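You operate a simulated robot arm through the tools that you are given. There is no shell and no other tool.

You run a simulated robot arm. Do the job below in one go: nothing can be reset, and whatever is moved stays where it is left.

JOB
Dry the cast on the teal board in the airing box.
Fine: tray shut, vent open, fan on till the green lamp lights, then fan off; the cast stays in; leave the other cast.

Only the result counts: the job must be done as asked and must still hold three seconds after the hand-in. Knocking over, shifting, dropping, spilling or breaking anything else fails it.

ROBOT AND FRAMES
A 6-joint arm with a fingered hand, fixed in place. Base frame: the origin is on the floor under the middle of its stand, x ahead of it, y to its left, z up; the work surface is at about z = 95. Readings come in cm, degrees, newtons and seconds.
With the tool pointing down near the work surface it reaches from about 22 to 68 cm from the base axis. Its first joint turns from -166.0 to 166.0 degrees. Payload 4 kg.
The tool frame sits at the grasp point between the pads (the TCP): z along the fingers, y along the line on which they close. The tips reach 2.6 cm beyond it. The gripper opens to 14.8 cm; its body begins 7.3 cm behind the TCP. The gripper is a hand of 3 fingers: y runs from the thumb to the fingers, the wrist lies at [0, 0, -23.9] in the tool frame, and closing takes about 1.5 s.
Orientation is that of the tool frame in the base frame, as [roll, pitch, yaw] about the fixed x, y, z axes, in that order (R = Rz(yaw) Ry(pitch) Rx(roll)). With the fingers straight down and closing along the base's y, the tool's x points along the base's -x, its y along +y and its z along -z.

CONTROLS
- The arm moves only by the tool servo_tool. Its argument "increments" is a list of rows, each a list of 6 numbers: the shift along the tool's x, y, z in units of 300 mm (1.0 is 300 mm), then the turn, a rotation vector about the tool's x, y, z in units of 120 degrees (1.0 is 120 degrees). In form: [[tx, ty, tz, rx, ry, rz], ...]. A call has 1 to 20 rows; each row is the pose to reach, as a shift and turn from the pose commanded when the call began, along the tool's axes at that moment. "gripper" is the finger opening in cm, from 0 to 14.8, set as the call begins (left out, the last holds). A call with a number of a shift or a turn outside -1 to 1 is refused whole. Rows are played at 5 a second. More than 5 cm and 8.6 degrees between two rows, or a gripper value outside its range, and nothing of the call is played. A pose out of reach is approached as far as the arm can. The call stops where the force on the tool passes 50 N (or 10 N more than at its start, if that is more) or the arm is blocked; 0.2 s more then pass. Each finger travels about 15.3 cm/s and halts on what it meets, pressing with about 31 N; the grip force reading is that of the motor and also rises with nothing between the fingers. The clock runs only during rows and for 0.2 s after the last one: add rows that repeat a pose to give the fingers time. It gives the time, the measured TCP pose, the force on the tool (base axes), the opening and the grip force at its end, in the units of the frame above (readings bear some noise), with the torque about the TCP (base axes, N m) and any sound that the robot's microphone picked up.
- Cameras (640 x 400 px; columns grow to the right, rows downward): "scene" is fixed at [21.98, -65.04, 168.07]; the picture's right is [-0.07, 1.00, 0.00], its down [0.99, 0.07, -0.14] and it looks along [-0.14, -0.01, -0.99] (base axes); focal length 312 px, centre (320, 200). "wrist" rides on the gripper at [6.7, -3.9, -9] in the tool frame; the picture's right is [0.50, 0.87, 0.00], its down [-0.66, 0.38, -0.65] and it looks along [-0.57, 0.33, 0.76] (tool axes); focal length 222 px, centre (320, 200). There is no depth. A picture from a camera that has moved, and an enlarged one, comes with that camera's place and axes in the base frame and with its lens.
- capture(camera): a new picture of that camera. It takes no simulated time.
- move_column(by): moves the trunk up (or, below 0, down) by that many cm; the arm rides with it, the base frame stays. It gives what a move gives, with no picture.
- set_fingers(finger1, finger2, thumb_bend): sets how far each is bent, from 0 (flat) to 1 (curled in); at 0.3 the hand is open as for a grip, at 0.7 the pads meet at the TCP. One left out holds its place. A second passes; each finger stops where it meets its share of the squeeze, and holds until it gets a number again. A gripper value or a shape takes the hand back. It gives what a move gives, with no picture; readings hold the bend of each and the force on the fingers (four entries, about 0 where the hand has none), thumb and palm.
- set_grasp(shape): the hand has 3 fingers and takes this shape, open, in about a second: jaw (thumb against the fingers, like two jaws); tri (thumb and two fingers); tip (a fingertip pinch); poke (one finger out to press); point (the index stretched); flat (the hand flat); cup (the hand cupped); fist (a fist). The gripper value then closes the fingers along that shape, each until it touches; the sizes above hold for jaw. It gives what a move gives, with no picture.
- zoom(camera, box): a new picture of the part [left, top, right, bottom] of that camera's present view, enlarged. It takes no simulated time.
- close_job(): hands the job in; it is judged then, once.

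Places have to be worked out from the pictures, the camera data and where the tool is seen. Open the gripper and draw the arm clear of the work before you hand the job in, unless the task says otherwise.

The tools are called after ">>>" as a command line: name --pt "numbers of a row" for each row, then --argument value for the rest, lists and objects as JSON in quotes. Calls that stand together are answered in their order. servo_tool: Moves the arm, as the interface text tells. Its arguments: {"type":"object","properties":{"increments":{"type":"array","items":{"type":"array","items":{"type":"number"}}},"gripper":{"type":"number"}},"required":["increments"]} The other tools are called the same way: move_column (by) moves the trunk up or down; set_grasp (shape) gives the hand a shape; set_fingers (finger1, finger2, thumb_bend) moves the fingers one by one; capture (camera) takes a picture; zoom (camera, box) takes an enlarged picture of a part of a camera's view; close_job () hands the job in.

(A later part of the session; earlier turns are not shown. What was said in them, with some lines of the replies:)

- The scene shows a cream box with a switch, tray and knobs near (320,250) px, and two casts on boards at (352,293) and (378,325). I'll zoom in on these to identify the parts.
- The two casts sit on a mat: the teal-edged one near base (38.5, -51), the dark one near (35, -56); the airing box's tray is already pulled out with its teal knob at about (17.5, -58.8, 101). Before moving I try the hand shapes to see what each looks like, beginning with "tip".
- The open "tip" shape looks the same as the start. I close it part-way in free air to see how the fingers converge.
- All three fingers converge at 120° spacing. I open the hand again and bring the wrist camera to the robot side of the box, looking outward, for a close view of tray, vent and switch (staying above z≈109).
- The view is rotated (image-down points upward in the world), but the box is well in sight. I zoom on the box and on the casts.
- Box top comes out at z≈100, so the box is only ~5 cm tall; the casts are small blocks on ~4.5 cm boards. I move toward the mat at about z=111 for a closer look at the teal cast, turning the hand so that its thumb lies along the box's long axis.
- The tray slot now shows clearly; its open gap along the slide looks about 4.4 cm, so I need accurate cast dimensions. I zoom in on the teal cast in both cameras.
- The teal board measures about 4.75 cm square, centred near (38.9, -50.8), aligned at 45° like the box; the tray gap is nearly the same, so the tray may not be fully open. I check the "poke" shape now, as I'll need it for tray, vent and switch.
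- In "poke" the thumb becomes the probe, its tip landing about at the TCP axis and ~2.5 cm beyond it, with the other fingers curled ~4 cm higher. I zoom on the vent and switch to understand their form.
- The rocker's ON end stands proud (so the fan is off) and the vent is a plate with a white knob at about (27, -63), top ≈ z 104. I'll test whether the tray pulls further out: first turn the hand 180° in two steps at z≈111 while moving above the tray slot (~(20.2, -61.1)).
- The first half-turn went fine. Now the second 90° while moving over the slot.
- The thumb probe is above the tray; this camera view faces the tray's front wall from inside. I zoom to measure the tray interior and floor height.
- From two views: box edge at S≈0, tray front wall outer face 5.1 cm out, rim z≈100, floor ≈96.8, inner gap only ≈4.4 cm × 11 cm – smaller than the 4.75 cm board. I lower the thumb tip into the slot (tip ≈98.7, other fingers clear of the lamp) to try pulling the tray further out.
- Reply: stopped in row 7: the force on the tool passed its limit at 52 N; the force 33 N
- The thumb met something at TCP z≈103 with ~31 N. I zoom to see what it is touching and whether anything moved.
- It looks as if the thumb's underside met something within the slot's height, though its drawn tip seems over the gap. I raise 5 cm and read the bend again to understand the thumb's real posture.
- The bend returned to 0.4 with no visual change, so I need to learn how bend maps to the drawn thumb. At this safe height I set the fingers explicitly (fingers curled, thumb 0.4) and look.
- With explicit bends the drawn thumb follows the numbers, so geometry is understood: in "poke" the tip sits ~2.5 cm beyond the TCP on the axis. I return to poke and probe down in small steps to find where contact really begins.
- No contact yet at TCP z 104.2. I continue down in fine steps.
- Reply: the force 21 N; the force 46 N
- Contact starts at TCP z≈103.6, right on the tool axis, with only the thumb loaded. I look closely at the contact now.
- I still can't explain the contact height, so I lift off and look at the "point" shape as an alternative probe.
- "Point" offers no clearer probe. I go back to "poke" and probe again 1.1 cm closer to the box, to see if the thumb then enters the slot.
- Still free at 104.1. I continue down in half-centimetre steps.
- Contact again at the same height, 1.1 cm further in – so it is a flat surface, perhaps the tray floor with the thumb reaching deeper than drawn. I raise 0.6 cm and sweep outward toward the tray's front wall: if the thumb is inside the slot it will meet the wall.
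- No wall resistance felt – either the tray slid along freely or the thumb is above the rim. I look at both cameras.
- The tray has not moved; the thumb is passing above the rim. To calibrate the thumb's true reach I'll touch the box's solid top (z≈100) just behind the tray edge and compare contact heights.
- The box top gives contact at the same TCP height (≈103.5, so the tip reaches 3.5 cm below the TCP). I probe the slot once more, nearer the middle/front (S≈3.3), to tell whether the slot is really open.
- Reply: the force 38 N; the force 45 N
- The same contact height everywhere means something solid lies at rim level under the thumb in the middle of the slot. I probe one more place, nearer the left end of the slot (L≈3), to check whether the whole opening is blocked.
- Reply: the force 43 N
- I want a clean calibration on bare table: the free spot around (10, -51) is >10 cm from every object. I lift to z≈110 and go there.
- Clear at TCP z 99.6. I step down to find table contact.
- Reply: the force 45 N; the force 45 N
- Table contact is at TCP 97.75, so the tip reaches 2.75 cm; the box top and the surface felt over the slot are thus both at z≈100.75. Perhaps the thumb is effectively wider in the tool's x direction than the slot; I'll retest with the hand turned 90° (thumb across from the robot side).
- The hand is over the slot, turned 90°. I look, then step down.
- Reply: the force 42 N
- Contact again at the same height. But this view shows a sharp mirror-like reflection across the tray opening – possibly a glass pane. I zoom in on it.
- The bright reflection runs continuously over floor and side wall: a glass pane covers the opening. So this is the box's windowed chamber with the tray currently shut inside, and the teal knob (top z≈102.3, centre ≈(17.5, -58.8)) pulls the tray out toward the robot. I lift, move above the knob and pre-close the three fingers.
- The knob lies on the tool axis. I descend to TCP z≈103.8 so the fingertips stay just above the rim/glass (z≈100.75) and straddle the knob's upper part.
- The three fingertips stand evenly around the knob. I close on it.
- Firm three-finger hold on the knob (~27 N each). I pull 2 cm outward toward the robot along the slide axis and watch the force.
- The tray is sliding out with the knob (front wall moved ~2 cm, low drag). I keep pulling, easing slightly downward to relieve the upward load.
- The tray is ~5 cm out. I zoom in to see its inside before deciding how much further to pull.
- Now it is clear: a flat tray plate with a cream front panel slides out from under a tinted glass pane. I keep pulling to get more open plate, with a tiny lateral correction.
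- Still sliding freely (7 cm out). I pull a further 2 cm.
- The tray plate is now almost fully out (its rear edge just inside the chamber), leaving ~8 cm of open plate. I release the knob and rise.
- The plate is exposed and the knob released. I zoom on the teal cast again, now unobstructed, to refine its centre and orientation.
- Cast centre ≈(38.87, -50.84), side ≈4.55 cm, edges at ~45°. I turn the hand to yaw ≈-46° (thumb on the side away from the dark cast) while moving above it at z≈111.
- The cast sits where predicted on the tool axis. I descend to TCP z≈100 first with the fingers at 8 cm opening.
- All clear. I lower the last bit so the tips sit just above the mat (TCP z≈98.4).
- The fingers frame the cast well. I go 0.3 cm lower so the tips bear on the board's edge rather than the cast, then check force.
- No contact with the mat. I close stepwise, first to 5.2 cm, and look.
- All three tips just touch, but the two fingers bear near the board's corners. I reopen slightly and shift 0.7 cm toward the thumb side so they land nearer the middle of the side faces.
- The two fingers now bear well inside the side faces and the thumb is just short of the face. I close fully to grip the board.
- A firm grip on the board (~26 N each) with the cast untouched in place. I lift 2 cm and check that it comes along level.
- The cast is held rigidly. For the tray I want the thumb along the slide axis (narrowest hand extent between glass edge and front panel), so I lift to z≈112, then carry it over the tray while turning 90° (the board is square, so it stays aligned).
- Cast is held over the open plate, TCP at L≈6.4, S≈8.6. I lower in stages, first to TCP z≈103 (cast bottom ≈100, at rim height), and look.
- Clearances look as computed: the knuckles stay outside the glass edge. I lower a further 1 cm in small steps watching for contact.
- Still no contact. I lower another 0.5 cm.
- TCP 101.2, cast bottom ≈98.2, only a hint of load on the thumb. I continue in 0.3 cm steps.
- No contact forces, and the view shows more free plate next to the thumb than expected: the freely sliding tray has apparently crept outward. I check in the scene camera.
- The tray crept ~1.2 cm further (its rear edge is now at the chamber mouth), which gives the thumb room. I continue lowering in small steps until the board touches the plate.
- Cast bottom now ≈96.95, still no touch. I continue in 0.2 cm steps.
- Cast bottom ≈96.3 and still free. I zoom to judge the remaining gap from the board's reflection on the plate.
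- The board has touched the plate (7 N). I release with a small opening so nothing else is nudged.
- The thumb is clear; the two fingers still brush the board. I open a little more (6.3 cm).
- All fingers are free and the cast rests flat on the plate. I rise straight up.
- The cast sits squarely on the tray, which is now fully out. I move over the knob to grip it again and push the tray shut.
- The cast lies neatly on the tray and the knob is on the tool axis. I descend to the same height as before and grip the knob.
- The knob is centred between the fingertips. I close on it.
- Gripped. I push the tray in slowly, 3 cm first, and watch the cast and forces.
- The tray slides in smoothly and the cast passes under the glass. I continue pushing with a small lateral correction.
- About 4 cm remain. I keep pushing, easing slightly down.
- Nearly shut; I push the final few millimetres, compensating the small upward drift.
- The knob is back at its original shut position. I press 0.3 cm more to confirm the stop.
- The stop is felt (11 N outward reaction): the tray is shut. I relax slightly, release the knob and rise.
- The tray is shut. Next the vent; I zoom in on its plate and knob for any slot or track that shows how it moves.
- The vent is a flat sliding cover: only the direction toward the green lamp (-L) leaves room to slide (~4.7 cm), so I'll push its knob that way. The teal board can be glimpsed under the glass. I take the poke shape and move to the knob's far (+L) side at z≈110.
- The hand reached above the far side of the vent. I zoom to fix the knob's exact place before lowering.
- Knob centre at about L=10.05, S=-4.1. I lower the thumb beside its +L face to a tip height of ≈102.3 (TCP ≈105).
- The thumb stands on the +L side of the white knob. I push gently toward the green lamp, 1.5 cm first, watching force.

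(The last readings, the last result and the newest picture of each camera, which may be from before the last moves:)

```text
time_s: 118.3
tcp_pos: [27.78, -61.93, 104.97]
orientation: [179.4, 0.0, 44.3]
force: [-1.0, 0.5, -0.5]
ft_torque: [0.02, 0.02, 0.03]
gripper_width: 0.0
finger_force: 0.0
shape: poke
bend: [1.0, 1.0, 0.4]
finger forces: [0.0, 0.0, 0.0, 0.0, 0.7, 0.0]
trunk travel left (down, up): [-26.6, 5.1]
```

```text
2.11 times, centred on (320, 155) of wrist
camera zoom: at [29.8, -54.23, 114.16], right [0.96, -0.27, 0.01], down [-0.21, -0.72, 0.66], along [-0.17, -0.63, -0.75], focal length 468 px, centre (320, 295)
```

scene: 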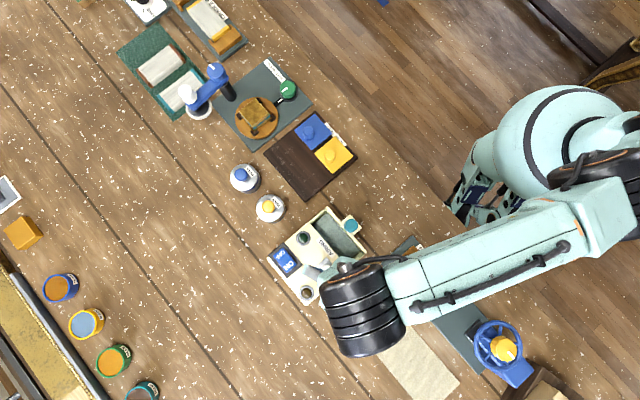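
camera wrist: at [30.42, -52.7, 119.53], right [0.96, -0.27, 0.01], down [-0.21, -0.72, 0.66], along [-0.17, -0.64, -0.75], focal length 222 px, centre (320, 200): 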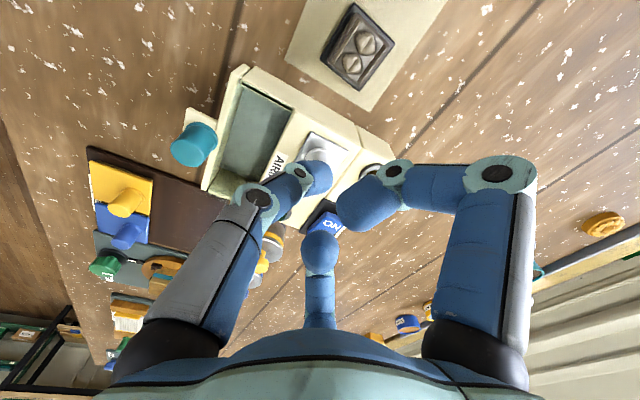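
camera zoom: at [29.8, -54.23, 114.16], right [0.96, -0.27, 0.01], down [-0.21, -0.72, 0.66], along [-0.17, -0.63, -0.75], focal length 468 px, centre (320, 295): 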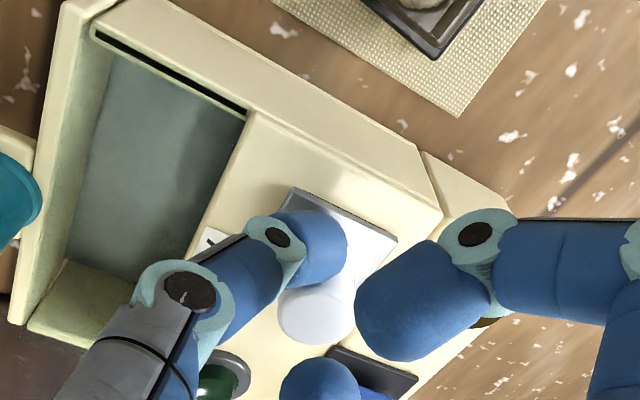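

Very light contact (0.7 N) and the plate seems to follow. I push another 1.5 cm.

>>> servo_tool --pt "-0.01 0 0 0 0 0" --pt "-0.02 0 0 0 0 0" --pt "-0.03 0 0 0 0 0" --pt "-0.04 0 0 0 0 0" --pt "-0.05 0 0 0 0 0"

>>> zoom --camera "wrist" --box '[200, 60, 440, 250]'

>>> zoom --camera "scene" --box '[265, 215, 375, 315]'

```text
time_s: 119.5
tcp_pos: [26.69, -62.99, 105.03]
orientation: [179.4, 0.0, 44.3]
force: [0.7, 0.2, -0.8]
ft_torque: [-0.03, -0.02, -0.04]
gripper_width: 0.0
finger_force: 0.1
shape: poke
bend: [1.0, 1.0, 0.4]
finger forces: [0.1, 0.1, 0.0, 0.1, 0.5, 0.0]
trunk travel left (down, up): [-26.6, 5.1]
```

```text
2.11 times, centred on (320, 155) of wrist
camera zoom: at [28.68, -55.27, 114.22], right [0.96, -0.27, 0.01], down [-0.21, -0.72, 0.66], along [-0.17, -0.64, -0.75], focal length 468 px, centre (320, 295)
```

zoom: 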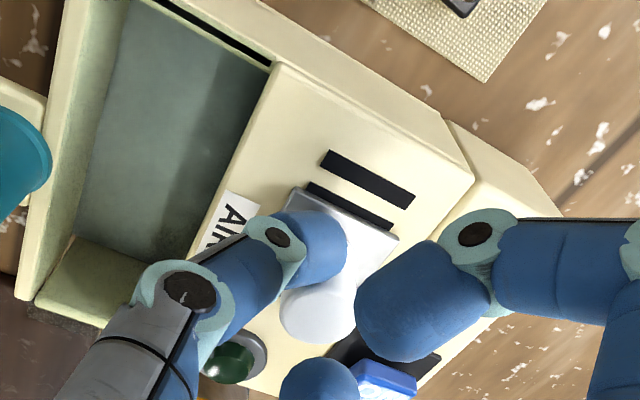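

```text
4.00 times, centred on (320, 265) of scene
camera zoom: at [21.98, -65.04, 168.07], right [-0.07, 1.0, 0.0], down [0.99, 0.07, -0.14], along [-0.14, -0.01, -0.99], focal length 1247 px, centre (320, -60)
```

zoom: 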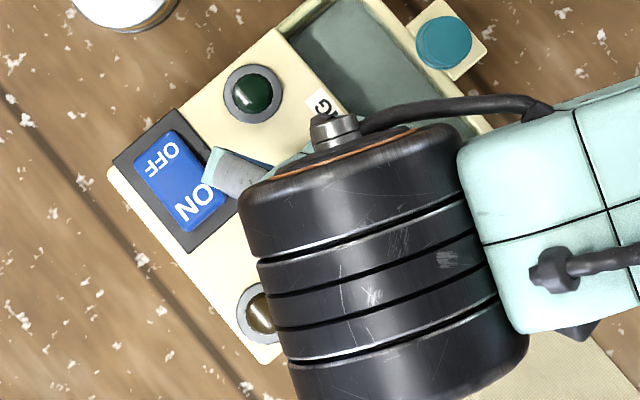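

Vent slots are appearing behind the sliding cover – right direction. I continue until the stop.

>>> servo_tool --pt "-0.01 0 0 0 0 0" --pt "-0.02 0 0 0 0 0" --pt "-0.03 0 0 0 0 0" --pt "-0.04 0 0 0 0 0"

>>> zoom --camera "wrist" --box '[200, 60, 440, 250]'

```text
time_s: 120.5
tcp_pos: [25.97, -63.77, 105.17]
orientation: [179.4, -0.1, 44.2]
force: [1.1, 0.1, 0.4]
ft_torque: [0.02, 0.0, -0.02]
gripper_width: 0.0
finger_force: 0.0
shape: poke
bend: [1.0, 1.0, 0.4]
finger forces: [0.1, 0.1, 0.0, 0.0, 0.7, 0.0]
trunk travel left (down, up): [-26.6, 5.1]
```

```text
2.11 times, centred on (320, 155) of wrist
camera zoom: at [27.88, -56.07, 114.15], right [0.96, -0.27, 0.01], down [-0.21, -0.72, 0.66], along [-0.17, -0.64, -0.75], focal length 468 px, centre (320, 295)
```

zoom: 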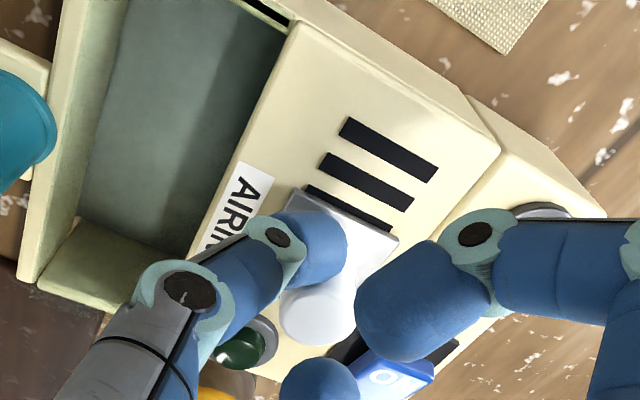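

A third slot is emerging. I push on in small steps.

>>> servo_tool --pt "-0.008 0 0 0 0 0" --pt "-0.016 0 0 0 0 0" --pt "-0.024 0 0 0 0 0"

>>> zoom --camera "wrist" --box '[200, 60, 440, 250]'

```text
time_s: 121.3
tcp_pos: [25.29, -64.32, 105.11]
orientation: [179.5, 0.0, 44.4]
force: [1.1, 0.4, 0.3]
ft_torque: [-0.04, 0.01, 0.0]
gripper_width: 0.0
finger_force: 0.1
shape: poke
bend: [1.0, 1.0, 0.4]
finger forces: [0.0, 0.0, 0.0, 0.1, 0.5, 0.0]
trunk travel left (down, up): [-26.6, 5.1]
```

```text
2.11 times, centred on (320, 155) of wrist
camera zoom: at [27.28, -56.63, 114.15], right [0.96, -0.27, 0.01], down [-0.21, -0.72, 0.66], along [-0.17, -0.64, -0.75], focal length 468 px, centre (320, 295)
```

zoom: 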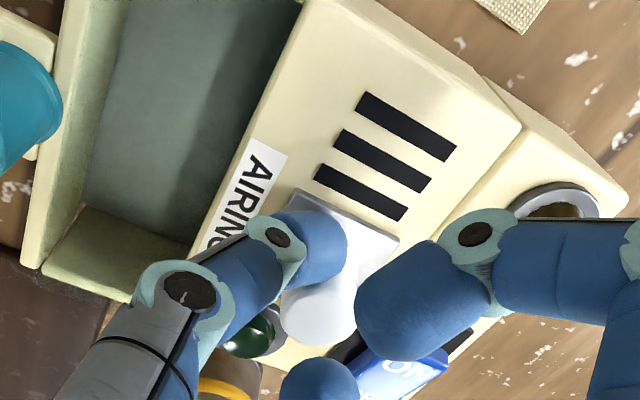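

All three slots are exposed. I push on gently to reach the slider's end stop.

>>> servo_tool --pt "-0.006 0 0 0 0 0" --pt "-0.012 0 0 0 0 0" --pt "-0.018 0 0 0 0 0"

>>> zoom --camera "wrist" --box '[200, 60, 440, 250]'

```text
time_s: 122.1
tcp_pos: [25.05, -64.45, 105.14]
orientation: [179.5, 0.0, 44.3]
force: [5.1, 8.5, -2.2]
ft_torque: [0.15, -0.09, 0.03]
gripper_width: 0.0
finger_force: 0.0
shape: poke
bend: [1.0, 1.0, 0.39]
finger forces: [0.1, 0.0, 0.0, 0.0, 8.5, 0.1]
trunk travel left (down, up): [-26.6, 5.1]
```

```text
2.11 times, centred on (320, 155) of wrist
camera zoom: at [27.05, -56.84, 114.19], right [0.96, -0.27, 0.01], down [-0.21, -0.72, 0.66], along [-0.17, -0.63, -0.75], focal length 468 px, centre (320, 295)
```

zoom: 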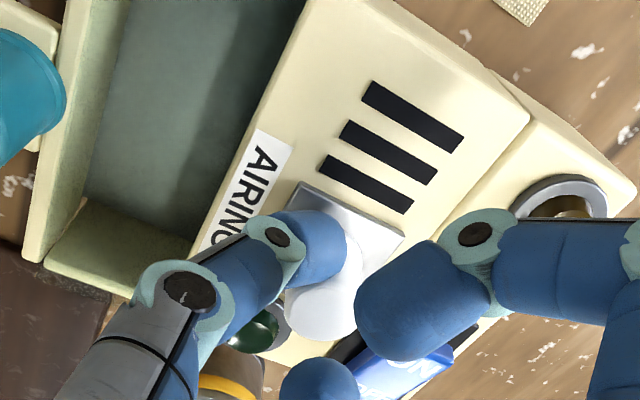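

The end stop is felt (≈10 N): the vent is fully open. I back off and rise.

>>> servo_tool --pt "0.015 0 0 0 0 0" --pt "0.035 0 0 0 0 0" --pt "0.035 0 -0.06 0 0 0" --pt "0.035 0 -0.13 0 0 0" --pt "0.035 0 -0.2 0 0 0" --pt "0.035 0 -0.27 0 0 0"

>>> capture --camera "wrist"

>>> zoom --camera "scene" --box '[255, 205, 375, 315]'

```text
time_s: 123.5
tcp_pos: [24.66, -62.46, 112.6]
orientation: [179.5, 0.0, 44.2]
force: [0.5, 0.6, -1.1]
ft_torque: [0.02, 0.01, -0.01]
gripper_width: 0.0
finger_force: 0.1
shape: poke
bend: [1.0, 1.0, 0.4]
finger forces: [0.1, 0.0, 0.0, 0.1, 0.0, 0.0]
out of reach, approached as far as the arm can: row 4, 5, 6
trunk travel left (down, up): [-26.6, 5.1]
```

```text
taken
camera wrist: at [26.71, -54.75, 121.57], right [0.96, -0.27, 0.01], down [-0.21, -0.72, 0.66], along [-0.17, -0.64, -0.75], focal length 222 px, centre (320, 200)
```

wrist: 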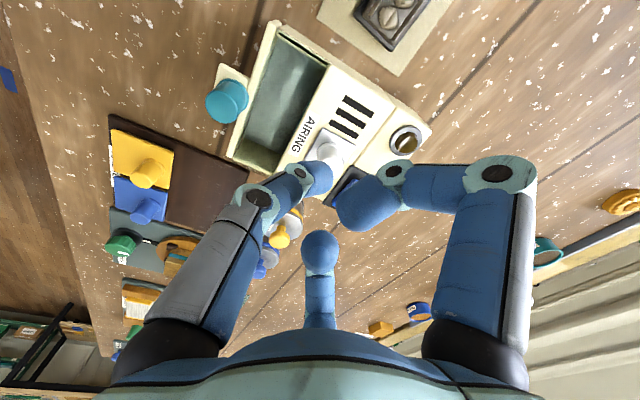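

```text
3.64 times, centred on (315, 260) of scene
camera zoom: at [21.98, -65.04, 168.07], right [-0.07, 1.0, 0.0], down [0.99, 0.07, -0.14], along [-0.14, -0.01, -0.99], focal length 1134 px, centre (338, -18)
```

zoom: 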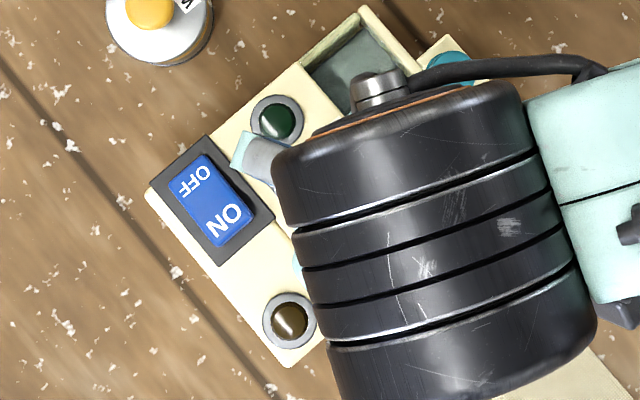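

Vent fully open (arm only slightly reach-limited on the way up). The rocker lies ~76 cm out, so I'll press it with the hand tilted 30°, leaning in from the +y side to pass clear of the vent knob. First I move back a little and turn to yaw 0.

>>> servo_tool --pt "0.015 -0.02 0.003 0 0 0.0615" --pt "0.03 -0.04 0.007 0 0 0.123" --pt "0.045 -0.06 0.01 0 0 0.1845" --pt "0.06 -0.08 0.013 0 0 0.246" --pt "0.075 -0.1 0.017 0 0 0.3075" --pt "0.088 -0.122 0.02 0 0 0.369" --pt "0.088 -0.122 0.02 0 0 0.369"

>>> zoom --camera "scene" --box '[255, 205, 375, 315]'

```text
time_s: 125.1
tcp_pos: [24.05, -57.72, 111.9]
orientation: [179.6, -0.4, 0.0]
force: [-0.1, 0.2, -0.4]
ft_torque: [0.02, -0.03, 0.01]
gripper_width: 0.02
finger_force: 0.1
shape: poke
bend: [1.0, 1.0, 0.4]
finger forces: [0.0, 0.0, 0.1, 0.0, 0.0, 0.1]
trunk travel left (down, up): [-26.6, 5.1]
```

```text
3.64 times, centred on (315, 260) of scene
camera zoom: at [21.98, -65.04, 168.07], right [-0.07, 1.0, 0.0], down [0.99, 0.07, -0.14], along [-0.14, -0.01, -0.99], focal length 1134 px, centre (338, -18)
```

zoom: 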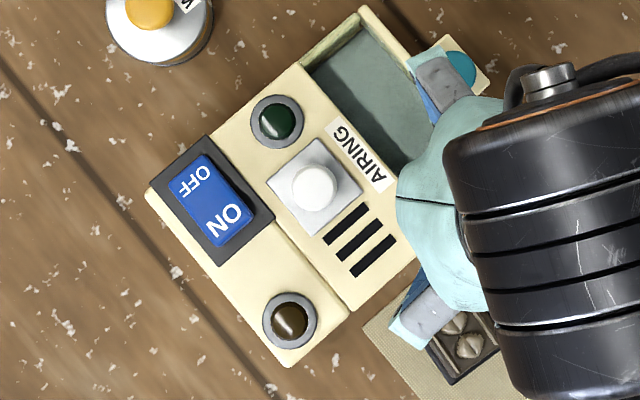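

The vent is clearly open (three slots exposed). Rocker ends: ON ≈(27.2, -70.4), OFF ≈(24.2, -73.7). I tilt the hand 30° outward and bring the thumb above the ON end at TCP ≈(27.0, -70.5, 109.5).

>>> servo_tool --pt "0.0122 0.0531 0.01 -0.0311 -0.0041 0.0153" --pt "0.0244 0.1062 0.02 -0.0621 -0.0082 0.0305" --pt "0.0366 0.1593 0.03 -0.0932 -0.0123 0.0458" --pt "0.0489 0.2124 0.04 -0.1243 -0.0164 0.0611" --pt "0.0611 0.2654 0.05 -0.1553 -0.0204 0.0763" --pt "0.0733 0.3185 0.06 -0.1864 -0.0245 0.0916" --pt "0.0855 0.3716 0.07 -0.2174 -0.0286 0.1068" --pt "0.0977 0.4247 0.08 -0.2485 -0.0327 0.1221" --pt "0.0977 0.4247 0.08 -0.2485 -0.0327 0.1221"

>>> capture --camera "wrist"

>>> zoom --camera "scene" --box '[255, 205, 375, 315]'

```text
time_s: 127.1
tcp_pos: [27.19, -70.3, 109.62]
orientation: [149.8, -0.5, -15.0]
force: [0.5, 0.0, 0.1]
ft_torque: [-0.02, 0.02, -0.04]
gripper_width: 0.01
finger_force: 0.1
shape: poke
bend: [1.0, 1.0, 0.4]
finger forces: [0.1, 0.0, 0.0, 0.0, 0.1, 0.0]
trunk travel left (down, up): [-26.6, 5.1]
```

```text
taken
camera wrist: at [35.65, -64.25, 115.53], right [0.29, -0.85, 0.44], down [-0.64, 0.18, 0.75], along [-0.71, -0.5, -0.49], focal length 222 px, centre (320, 200)
```

wrist: 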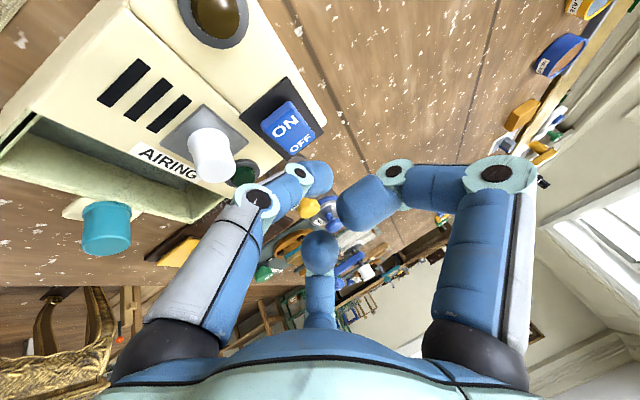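

```text
3.64 times, centred on (315, 260) of scene
camera zoom: at [21.98, -65.04, 168.07], right [-0.07, 1.0, 0.0], down [0.99, 0.07, -0.14], along [-0.14, -0.01, -0.99], focal length 1134 px, centre (338, -18)
```

zoom: 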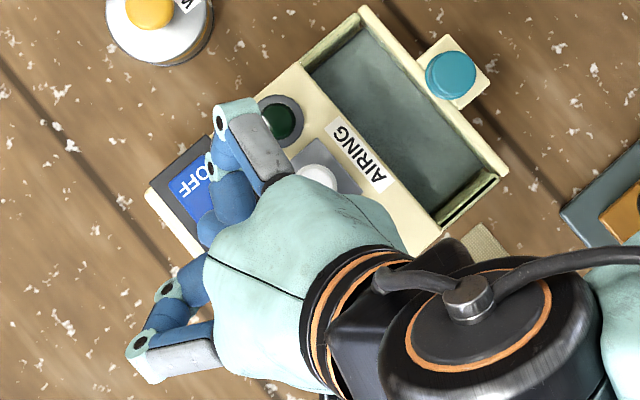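

The thumb hangs above the ON end with good clearance to the vent knob. I lower vertically 3 cm first.

>>> servo_tool --pt "0 -0.0125 0.0217 0 0 0" --pt "0 -0.025 0.0433 0 0 0" --pt "0 -0.0375 0.065 0 0 0" --pt "0 -0.05 0.0866 0 0 0" --pt "0 -0.05 0.0866 0 0 0"

>>> zoom --camera "wrist" --box '[180, 60, 420, 250]'

```text
time_s: 128.3
tcp_pos: [27.25, -70.3, 106.6]
orientation: [149.7, -0.5, -14.9]
force: [0.2, 0.6, -0.1]
ft_torque: [0.01, 0.02, 0.01]
gripper_width: 0.02
finger_force: 0.0
shape: poke
bend: [1.0, 1.0, 0.4]
finger forces: [0.0, 0.0, 0.0, 0.0, 0.1, 0.1]
trunk travel left (down, up): [-26.6, 5.1]
```

```text
2.11 times, centred on (300, 155) of wrist
camera zoom: at [35.59, -64.34, 112.47], right [0.29, -0.85, 0.44], down [-0.64, 0.17, 0.75], along [-0.71, -0.5, -0.49], focal length 468 px, centre (362, 295)
```

zoom: 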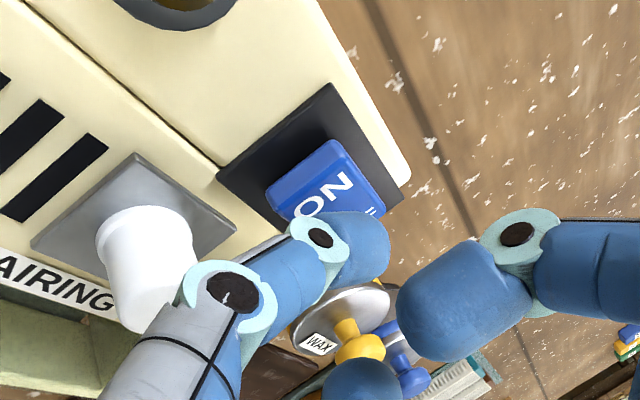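

The thumb pad lies over the ON half (L≈3.4–5.4). I press down in small steps watching force and sound.

>>> servo_tool --pt "0 -0.005 0.0087 0 0 0" --pt "0 -0.01 0.0173 0 0 0" --pt "0 -0.01 0.0173 0 0 0"

>>> servo_tool --pt "0 -0.005 0.0087 0 0 0" --pt "0 -0.01 0.0173 0 0 0" --pt "0 -0.01 0.0173 0 0 0"

```text
time_s: 129.1
tcp_pos: [27.05, -70.38, 105.83]
orientation: [149.7, -0.6, -15.0]
force: [-0.7, 0.0, 0.8]
ft_torque: [-0.03, 0.02, -0.03]
gripper_width: 0.0
finger_force: 0.1
shape: poke
bend: [1.0, 1.0, 0.4]
finger forces: [0.0, 0.0, 0.0, 0.0, 0.0, 0.0]
trunk travel left (down, up): [-26.6, 5.1]
```

```text
time_s: 129.9
tcp_pos: [27.09, -70.37, 105.38]
orientation: [149.6, -0.5, -15.0]
force: [0.3, -0.3, 0.4]
ft_torque: [0.02, 0.05, -0.04]
gripper_width: 0.0
finger_force: 0.2
shape: poke
bend: [1.0, 1.0, 0.4]
finger forces: [0.0, 0.0, 0.0, 0.1, 0.0, 0.0]
trunk travel left (down, up): [-26.6, 5.1]
```

>>> servo_tool --pt "0 -0.004 0.0069 0 0 0" --pt "0 -0.008 0.0139 0 0 0" --pt "0 -0.008 0.0139 0 0 0"

>>> servo_tool --pt "0 -0.004 0.0069 0 0 0" --pt "0 -0.008 0.0139 0 0 0" --pt "0 -0.008 0.0139 0 0 0"

>>> zoom --camera "wrist" --box '[180, 60, 420, 250]'

```text
time_s: 130.7
tcp_pos: [27.27, -70.4, 104.85]
orientation: [149.7, -0.4, -15.0]
force: [0.5, -0.4, 0.3]
ft_torque: [0.0, 0.02, -0.01]
gripper_width: 0.0
finger_force: 0.0
shape: poke
bend: [1.0, 1.0, 0.4]
finger forces: [0.0, 0.1, 0.0, 0.0, 0.0, 0.0]
trunk travel left (down, up): [-26.6, 5.1]
```

```text
time_s: 131.5
tcp_pos: [27.3, -70.54, 104.41]
orientation: [149.8, -0.5, -15.1]
force: [0.9, 0.3, 1.3]
ft_torque: [0.02, -0.01, 0.0]
gripper_width: 0.0
finger_force: 0.2
shape: poke
bend: [1.0, 1.0, 0.4]
finger forces: [0.1, 0.1, 0.0, 0.0, 1.9, 0.0]
trunk travel left (down, up): [-26.6, 5.1]
```

```text
2.11 times, centred on (300, 155) of wrist
camera zoom: at [35.59, -64.42, 110.38], right [0.29, -0.85, 0.44], down [-0.64, 0.17, 0.75], along [-0.71, -0.5, -0.49], focal length 468 px, centre (362, 295)
```

zoom: 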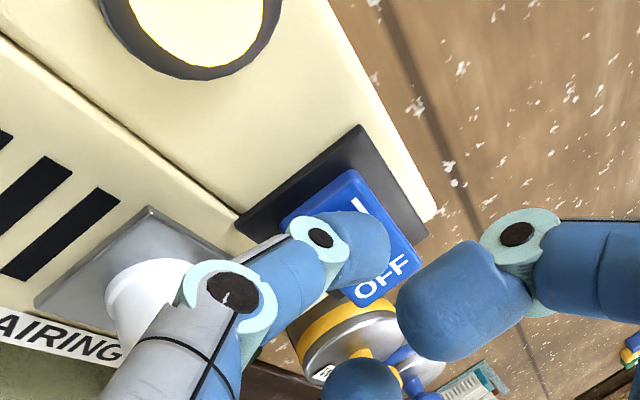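

The rocker flipped: the OFF end now stands up and the amber lamp is lit, so the fan is running. I lift off and hover over the OFF end ready to switch off, checking the green lamp.

>>> servo_tool --pt "0 0.015 -0.026 0 0 0" --pt "0 0.03 -0.052 0 0 0" --pt "0 0.05 -0.0866 0 0 0" --pt "0 0.0667 -0.1155 0 0 0"

>>> capture --camera "wrist"

>>> zoom --camera "scene" --box '[255, 205, 375, 315]'

```text
time_s: 132.5
tcp_pos: [27.07, -70.42, 108.44]
orientation: [149.7, -0.4, -15.0]
force: [-0.4, -0.1, -0.1]
ft_torque: [0.03, 0.01, -0.03]
gripper_width: 0.0
finger_force: 0.1
shape: poke
bend: [1.0, 1.0, 0.4]
finger forces: [0.0, 0.0, 0.0, 0.0, 0.0, 0.0]
trunk travel left (down, up): [-26.6, 5.1]
```

```text
taken
camera wrist: at [35.51, -64.39, 114.43], right [0.29, -0.85, 0.44], down [-0.64, 0.17, 0.75], along [-0.71, -0.5, -0.49], focal length 222 px, centre (320, 200)
```

wrist: 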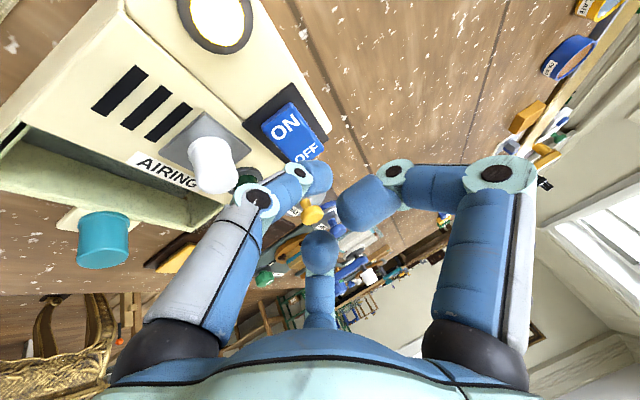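

```text
3.64 times, centred on (315, 260) of scene
camera zoom: at [21.98, -65.04, 168.07], right [-0.07, 1.0, 0.0], down [0.99, 0.07, -0.14], along [-0.14, -0.01, -0.99], focal length 1134 px, centre (338, -18)
```

zoom: 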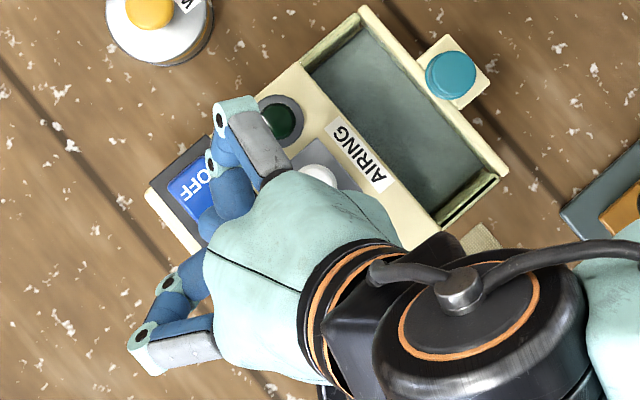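

Amber is lit, green still dark. I shift to hover over the OFF end.

>>> servo_tool --pt "-0.0143 0.0209 0.012 0 0 0" --pt "-0.0285 0.0417 0.0241 0 0 0" --pt "-0.0428 0.0626 0.0361 0 0 0" --pt "-0.057 0.0834 0.0482 0 0 0" --pt "-0.057 0.0834 0.0482 0 0 0"

>>> zoom --camera "wrist" --box '[180, 60, 420, 250]'

>>> zoom --camera "scene" --box '[255, 205, 375, 315]'

```text
time_s: 133.7
tcp_pos: [24.84, -72.67, 108.43]
orientation: [149.6, -0.5, -15.0]
force: [-0.2, 0.2, -0.7]
ft_torque: [-0.02, 0.0, 0.01]
gripper_width: 0.03
finger_force: 0.1
shape: poke
bend: [1.0, 1.0, 0.4]
finger forces: [0.1, 0.0, 0.0, 0.0, 0.0, 0.0]
trunk travel left (down, up): [-26.6, 5.1]
```

```text
2.11 times, centred on (300, 155) of wrist
camera zoom: at [33.19, -66.7, 114.4], right [0.29, -0.85, 0.44], down [-0.64, 0.17, 0.75], along [-0.71, -0.5, -0.49], focal length 468 px, centre (362, 295)
```

zoom: 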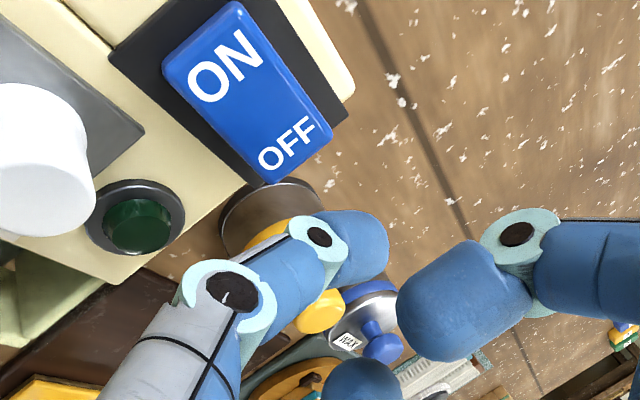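

```text
3.64 times, centred on (315, 260) of scene
camera zoom: at [21.98, -65.04, 168.07], right [-0.07, 1.0, 0.0], down [0.99, 0.07, -0.14], along [-0.14, -0.01, -0.99], focal length 1134 px, centre (338, -18)
```

zoom: 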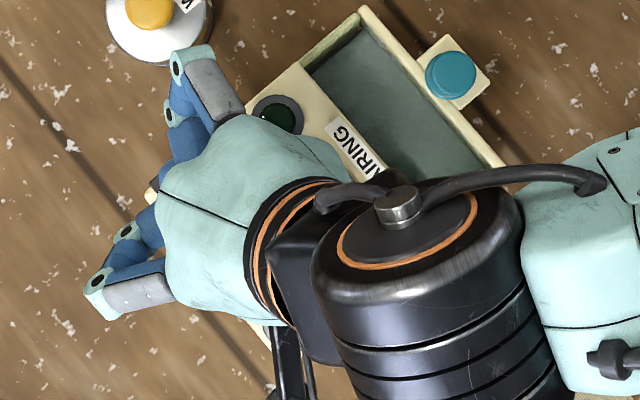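

I can watch the green lamp directly in this wrist view (still dark). I wait 4 s and look again.

>>> servo_tool --pt "0 0 0 0 0 0" --pt "0 0 0 0 0 0" --pt "0 0 0 0 0 0" --pt "0 0 0 0 0 0" --pt "0 0 0 0 0 0" --pt "0 0 0 0 0 0" --pt "0 0 0 0 0 0" --pt "0 0 0 0 0 0" --pt "0 0 0 0 0 0" --pt "0 0 0 0 0 0" --pt "0 0 0 0 0 0" --pt "0 0 0 0 0 0" --pt "0 0 0 0 0 0" --pt "0 0 0 0 0 0" --pt "0 0 0 0 0 0" --pt "0 0 0 0 0 0" --pt "0 0 0 0 0 0" --pt "0 0 0 0 0 0" --pt "0 0 0 0 0 0" --pt "0 0 0 0 0 0"

>>> zoom --camera "wrist" --box '[140, 30, 400, 230]'

```text
time_s: 137.9
tcp_pos: [24.77, -72.68, 108.44]
orientation: [149.7, -0.5, -15.0]
force: [0.2, -0.1, -0.5]
ft_torque: [0.03, -0.02, 0.0]
gripper_width: 0.01
finger_force: 0.0
shape: poke
bend: [1.0, 1.0, 0.4]
finger forces: [0.1, 0.0, 0.0, 0.0, 0.1, 0.1]
trunk travel left (down, up): [-26.6, 5.1]
```

```text
2.00 times, centred on (270, 130) of wrist
camera zoom: at [33.19, -66.7, 114.4], right [0.29, -0.85, 0.44], down [-0.64, 0.17, 0.75], along [-0.71, -0.5, -0.49], focal length 444 px, centre (420, 340)
```

zoom: 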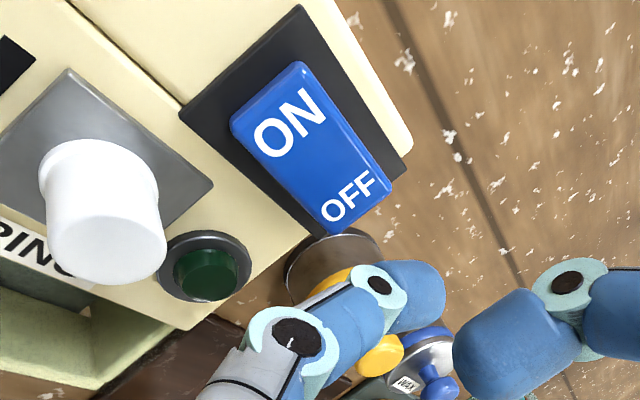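

Still dark. I keep waiting.

>>> servo_tool --pt "0 0 0 0 0 0" --pt "0 0 0 0 0 0" --pt "0 0 0 0 0 0" --pt "0 0 0 0 0 0" --pt "0 0 0 0 0 0" --pt "0 0 0 0 0 0" --pt "0 0 0 0 0 0" --pt "0 0 0 0 0 0" --pt "0 0 0 0 0 0" --pt "0 0 0 0 0 0" --pt "0 0 0 0 0 0" --pt "0 0 0 0 0 0" --pt "0 0 0 0 0 0" --pt "0 0 0 0 0 0" --pt "0 0 0 0 0 0" --pt "0 0 0 0 0 0" --pt "0 0 0 0 0 0" --pt "0 0 0 0 0 0" --pt "0 0 0 0 0 0" --pt "0 0 0 0 0 0"

>>> zoom --camera "wrist" --box '[140, 30, 400, 230]'

```text
time_s: 142.1
tcp_pos: [24.75, -72.81, 108.52]
orientation: [149.7, -0.5, -15.0]
force: [0.7, 0.0, 0.3]
ft_torque: [0.0, 0.04, 0.01]
gripper_width: 0.0
finger_force: 0.1
shape: poke
bend: [1.0, 1.0, 0.4]
finger forces: [0.1, 0.1, 0.0, 0.0, 0.0, 0.0]
trunk travel left (down, up): [-26.6, 5.1]
```

```text
2.00 times, centred on (270, 130) of wrist
camera zoom: at [33.19, -66.7, 114.4], right [0.29, -0.85, 0.44], down [-0.64, 0.17, 0.75], along [-0.71, -0.5, -0.49], focal length 444 px, centre (420, 340)
```

zoom: 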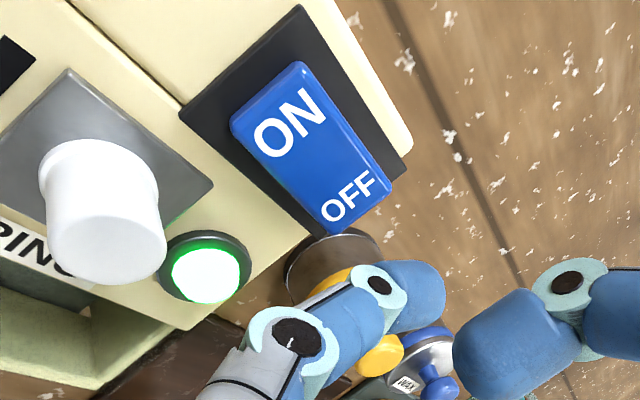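

The green lamp is lit. I lower onto the OFF end: first 3 cm, then small pressing steps.

>>> servo_tool --pt "0 -0.0125 0.0217 0 0 0" --pt "0 -0.025 0.0433 0 0 0" --pt "0 -0.0375 0.065 0 0 0" --pt "0 -0.05 0.0866 0 0 0"

>>> servo_tool --pt "0 -0.004 0.0069 0 0 0" --pt "0 -0.008 0.0139 0 0 0" --pt "0 -0.012 0.0208 0 0 0" --pt "0 -0.012 0.0208 0 0 0"

>>> zoom --camera "wrist" --box '[140, 30, 400, 230]'

```text
time_s: 143.1
tcp_pos: [24.78, -72.71, 105.28]
orientation: [149.7, -0.4, -15.1]
force: [-0.5, -0.4, -0.3]
ft_torque: [0.01, 0.02, 0.02]
gripper_width: 0.01
finger_force: 0.0
shape: poke
bend: [1.0, 1.0, 0.4]
finger forces: [0.1, 0.0, 0.0, 0.0, 0.1, 0.1]
trunk travel left (down, up): [-26.6, 5.1]
```

```text
time_s: 144.1
tcp_pos: [24.79, -72.8, 104.61]
orientation: [149.7, -0.5, -15.0]
force: [-0.5, -0.5, 0.8]
ft_torque: [0.01, 0.02, -0.02]
gripper_width: 0.0
finger_force: 0.1
shape: poke
bend: [1.0, 1.0, 0.4]
finger forces: [0.0, 0.1, 0.0, 0.0, 0.3, 0.0]
trunk travel left (down, up): [-26.6, 5.1]
```

```text
2.00 times, centred on (270, 130) of wrist
camera zoom: at [33.25, -66.8, 110.62], right [0.29, -0.85, 0.44], down [-0.64, 0.17, 0.75], along [-0.71, -0.5, -0.49], focal length 444 px, centre (420, 340)
```

zoom: 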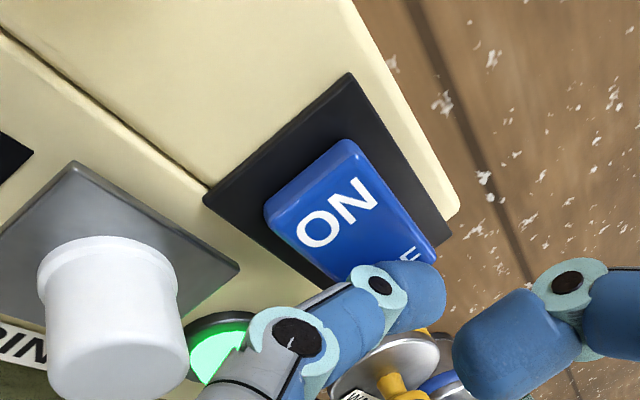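

Light touch only (0.3 N). I press a little further to be sure of the flip and check the amber lamp.

>>> servo_tool --pt "0 -0.003 0.0052 0 0 0" --pt "0 -0.006 0.0104 0 0 0" --pt "0 -0.006 0.0104 0 0 0"

>>> capture --camera "wrist"

```text
time_s: 144.9
tcp_pos: [24.84, -72.9, 104.32]
orientation: [149.8, -0.5, -15.0]
force: [0.6, -1.0, 0.1]
ft_torque: [-0.03, 0.01, 0.01]
gripper_width: 0.01
finger_force: 0.1
shape: poke
bend: [1.0, 1.0, 0.4]
finger forces: [0.0, 0.0, 0.1, 0.0, 0.0, 0.0]
trunk travel left (down, up): [-26.6, 5.1]
```

```text
taken
camera wrist: at [33.25, -66.83, 110.22], right [0.29, -0.85, 0.44], down [-0.64, 0.17, 0.75], along [-0.71, -0.5, -0.49], focal length 222 px, centre (320, 200)
```

wrist: 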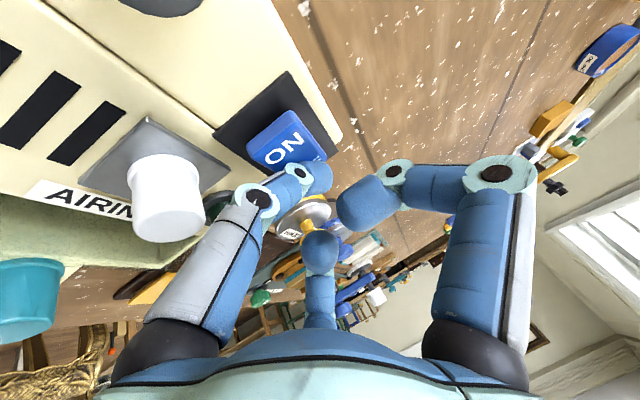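

The amber lamp is dark again and the ON end is raised: fan off. I lift straight up and away.

>>> servo_tool --pt "0 0.015 -0.026 0 0 0" --pt "0 0.035 -0.06 0 0 0" --pt "0 0.06 -0.104 0 0 0" --pt "0 0.083 -0.144 0 0 0"

>>> zoom --camera "wrist" --box '[100, 0, 400, 230]'

```text
time_s: 145.9
tcp_pos: [24.75, -72.84, 109.33]
orientation: [149.6, -0.5, -14.9]
force: [-0.1, -0.1, -0.6]
ft_torque: [0.0, -0.01, 0.0]
gripper_width: 0.0
finger_force: 0.0
shape: poke
bend: [1.0, 1.0, 0.4]
finger forces: [0.1, 0.0, 0.0, 0.0, 0.0, 0.1]
trunk travel left (down, up): [-26.6, 5.1]
```

```text
1.74 times, centred on (250, 115) of wrist
camera zoom: at [33.25, -66.76, 115.23], right [0.29, -0.85, 0.44], down [-0.64, 0.17, 0.75], along [-0.71, -0.5, -0.49], focal length 386 px, centre (442, 348)
```

zoom: 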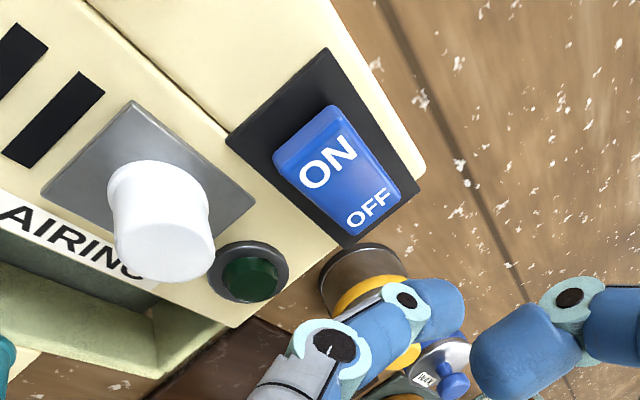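

Fan is off, vent open, tray shut. I withdraw the arm, levelling the hand as it moves back over and above the box.

>>> servo_tool --pt "-0.0201 -0.0469 -0.0448 0.0311 0.0041 -0.0153" --pt "-0.0403 -0.0938 -0.0895 0.0621 0.0082 -0.0305" --pt "-0.0604 -0.1406 -0.1343 0.0932 0.0123 -0.0458" --pt "-0.0805 -0.1875 -0.179 0.1243 0.0164 -0.0611" --pt "-0.1006 -0.2344 -0.2238 0.1553 0.0204 -0.0763" --pt "-0.1208 -0.2813 -0.2685 0.1864 0.0245 -0.0916" --pt "-0.1409 -0.3281 -0.3133 0.2174 0.0286 -0.1068" --pt "-0.161 -0.375 -0.358 0.2485 0.0327 -0.1221"

>>> set_grasp --shape "jaw"

>>> capture --camera "scene"

```text
time_s: 147.7
tcp_pos: [23.98, -56.94, 112.87]
orientation: [179.6, -0.4, 0.1]
force: [-0.6, 0.3, 0.7]
ft_torque: [-0.04, -0.01, -0.02]
gripper_width: 0.02
finger_force: 0.0
shape: poke
bend: [1.0, 1.0, 0.4]
finger forces: [0.1, 0.0, 0.0, 0.0, 0.0, 0.1]
trunk travel left (down, up): [-26.6, 5.1]
```

```text
time_s: 148.6
tcp_pos: [23.91, -57.0, 112.84]
orientation: [179.7, -0.3, 0.0]
force: [0.6, 0.3, 0.2]
ft_torque: [0.02, -0.01, 0.01]
gripper_width: 14.79
finger_force: 0.0
shape: jaw
bend: [0.3, 0.3, 0.3]
finger forces: [0.0, 0.1, 0.1, 0.0, 0.0, 0.0]
trunk travel left (down, up): [-26.6, 5.1]
```

```text
taken
```

scene: 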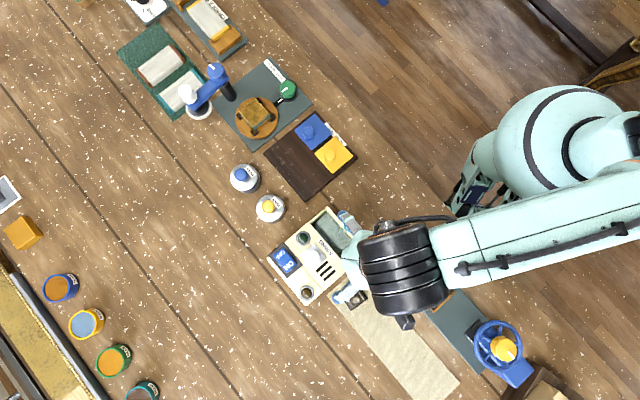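

I raise the open hand and draw back toward the starting place, clear of the work.

>>> servo_tool --pt "0 0 -0.15 0 0 0" --pt "0 0 -0.3 0 0 0" --pt "-0.03 -0.02 -0.45 0 0 0" --pt "-0.15 -0.08 -0.5 0 0 0" --pt "-0.28 -0.14 -0.5 0 0 0" --pt "-0.4 -0.2 -0.5 0 0 0" --pt "-0.52 -0.27 -0.5 0 0 0"

>>> capture --camera "scene"

>>> zoom --camera "scene" --box '[255, 195, 375, 315]'

>>> capture --camera "wrist"

```text
time_s: 150.2
tcp_pos: [8.0, -48.42, 127.73]
orientation: [179.5, -0.4, 0.1]
force: [-0.3, 1.1, 0.2]
ft_torque: [-0.03, -0.02, -0.03]
gripper_width: 14.78
finger_force: 0.0
shape: jaw
bend: [0.3, 0.3, 0.3]
finger forces: [0.0, 0.1, 0.0, 0.1, 0.0, 0.0]
out of reach, approached as far as the arm can: row 3
trunk travel left (down, up): [-26.6, 5.1]
```

```text
taken
```

scene: 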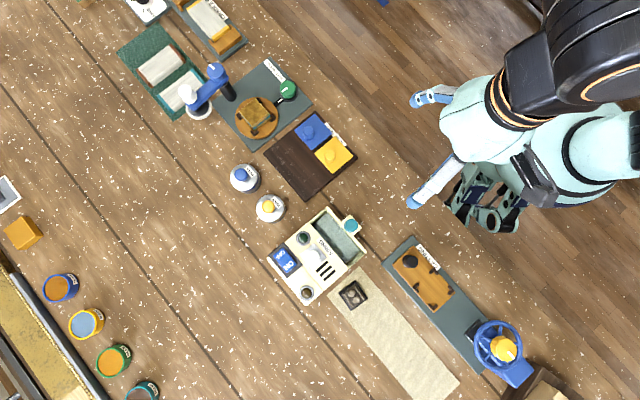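

```text
3.33 times, centred on (315, 255) of scene
camera zoom: at [21.98, -65.04, 168.07], right [-0.07, 1.0, 0.0], down [0.99, 0.07, -0.14], along [-0.14, -0.01, -0.99], focal length 1039 px, centre (337, 17)
```

zoom: 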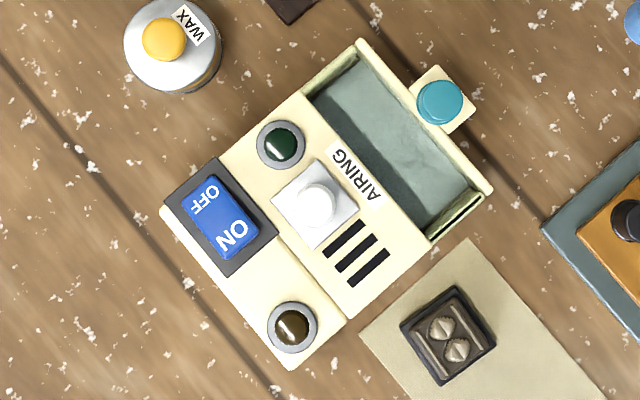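

```text
taken
camera wrist: at [14.76, -44.41, 136.89], right [0.5, -0.87, 0.01], down [-0.66, -0.37, 0.65], along [-0.56, -0.33, -0.76], focal length 222 px, centre (320, 200)
```

wrist: 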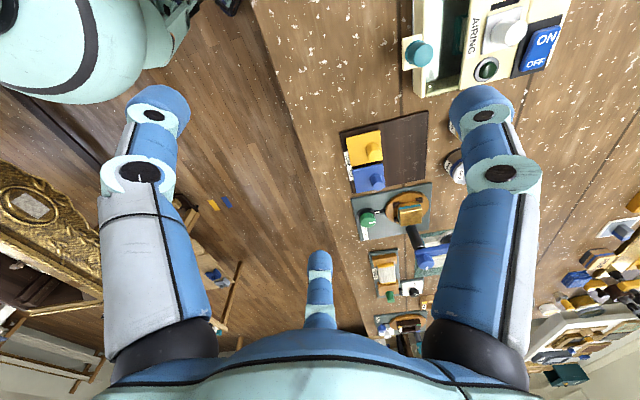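

Everything looks right; I verify the tray position by repeating the exact zoom I took before it was ever moved.

>>> zoom --camera "scene" --box '[300, 200, 370, 270]'

>>> zoom --camera "wrist" --box '[390, 0, 570, 110]'

```text
5.71 times, centred on (335, 235) of scene
camera zoom: at [21.98, -65.04, 168.07], right [-0.07, 1.0, 0.0], down [0.99, 0.07, -0.14], along [-0.14, -0.01, -0.99], focal length 1782 px, centre (234, 0)
```

zoom: 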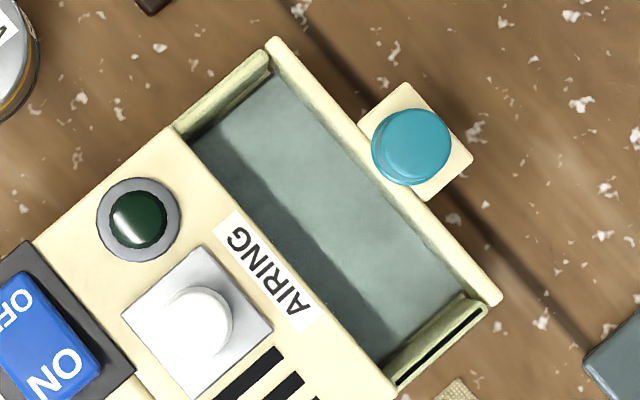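

```text
3.56 times, centred on (480, 55) of wrist
camera zoom: at [14.76, -44.41, 136.89], right [0.5, -0.87, 0.01], down [-0.66, -0.37, 0.65], along [-0.56, -0.33, -0.76], focal length 790 px, centre (-249, 716)
```

zoom: 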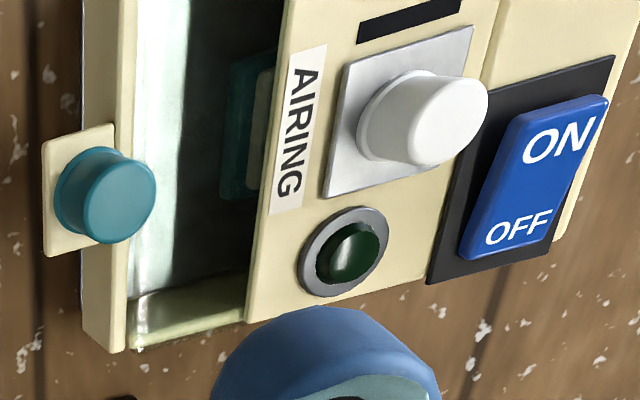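

The tray's front panel matches its original shut position exactly. The teal board can be seen inside through the glass, the vent is open at its stop, the fan is off and the other cast hasn't moved. The hand is open and clear, so I hand the job in.

>>> close_job

```text
The job is handed in.
```

The cast on the teal board has been dried in the airing box and the job is handed in; the judgement itself hasn't come back to me.

- **Tray:** shut. Its front panel is back exactly where it was at the start.
- **Cast:** still inside; the teal board can be seen through the glass.
- **Vent:** pushed open to its stop, with all three slots showing.
- **Fan:** I switched it on and the amber lamp lit. The green lamp came on within about 10 seconds, and I switched the fan off about 2 seconds after seeing it. Both lamps are now dark.
- **Other cast:** left where it was.

While finding out how the tray worked, I pressed the thumb on the tray's glass and the box top several times, at up to about 50 N. Nothing shifted, and I saw no damage. As I lowered the cast, the thumb also nudged the tray about 1 cm further out than I had pulled it, but it slid shut normally afterwards.

The hand is open and the arm is drawn back clear of the work.
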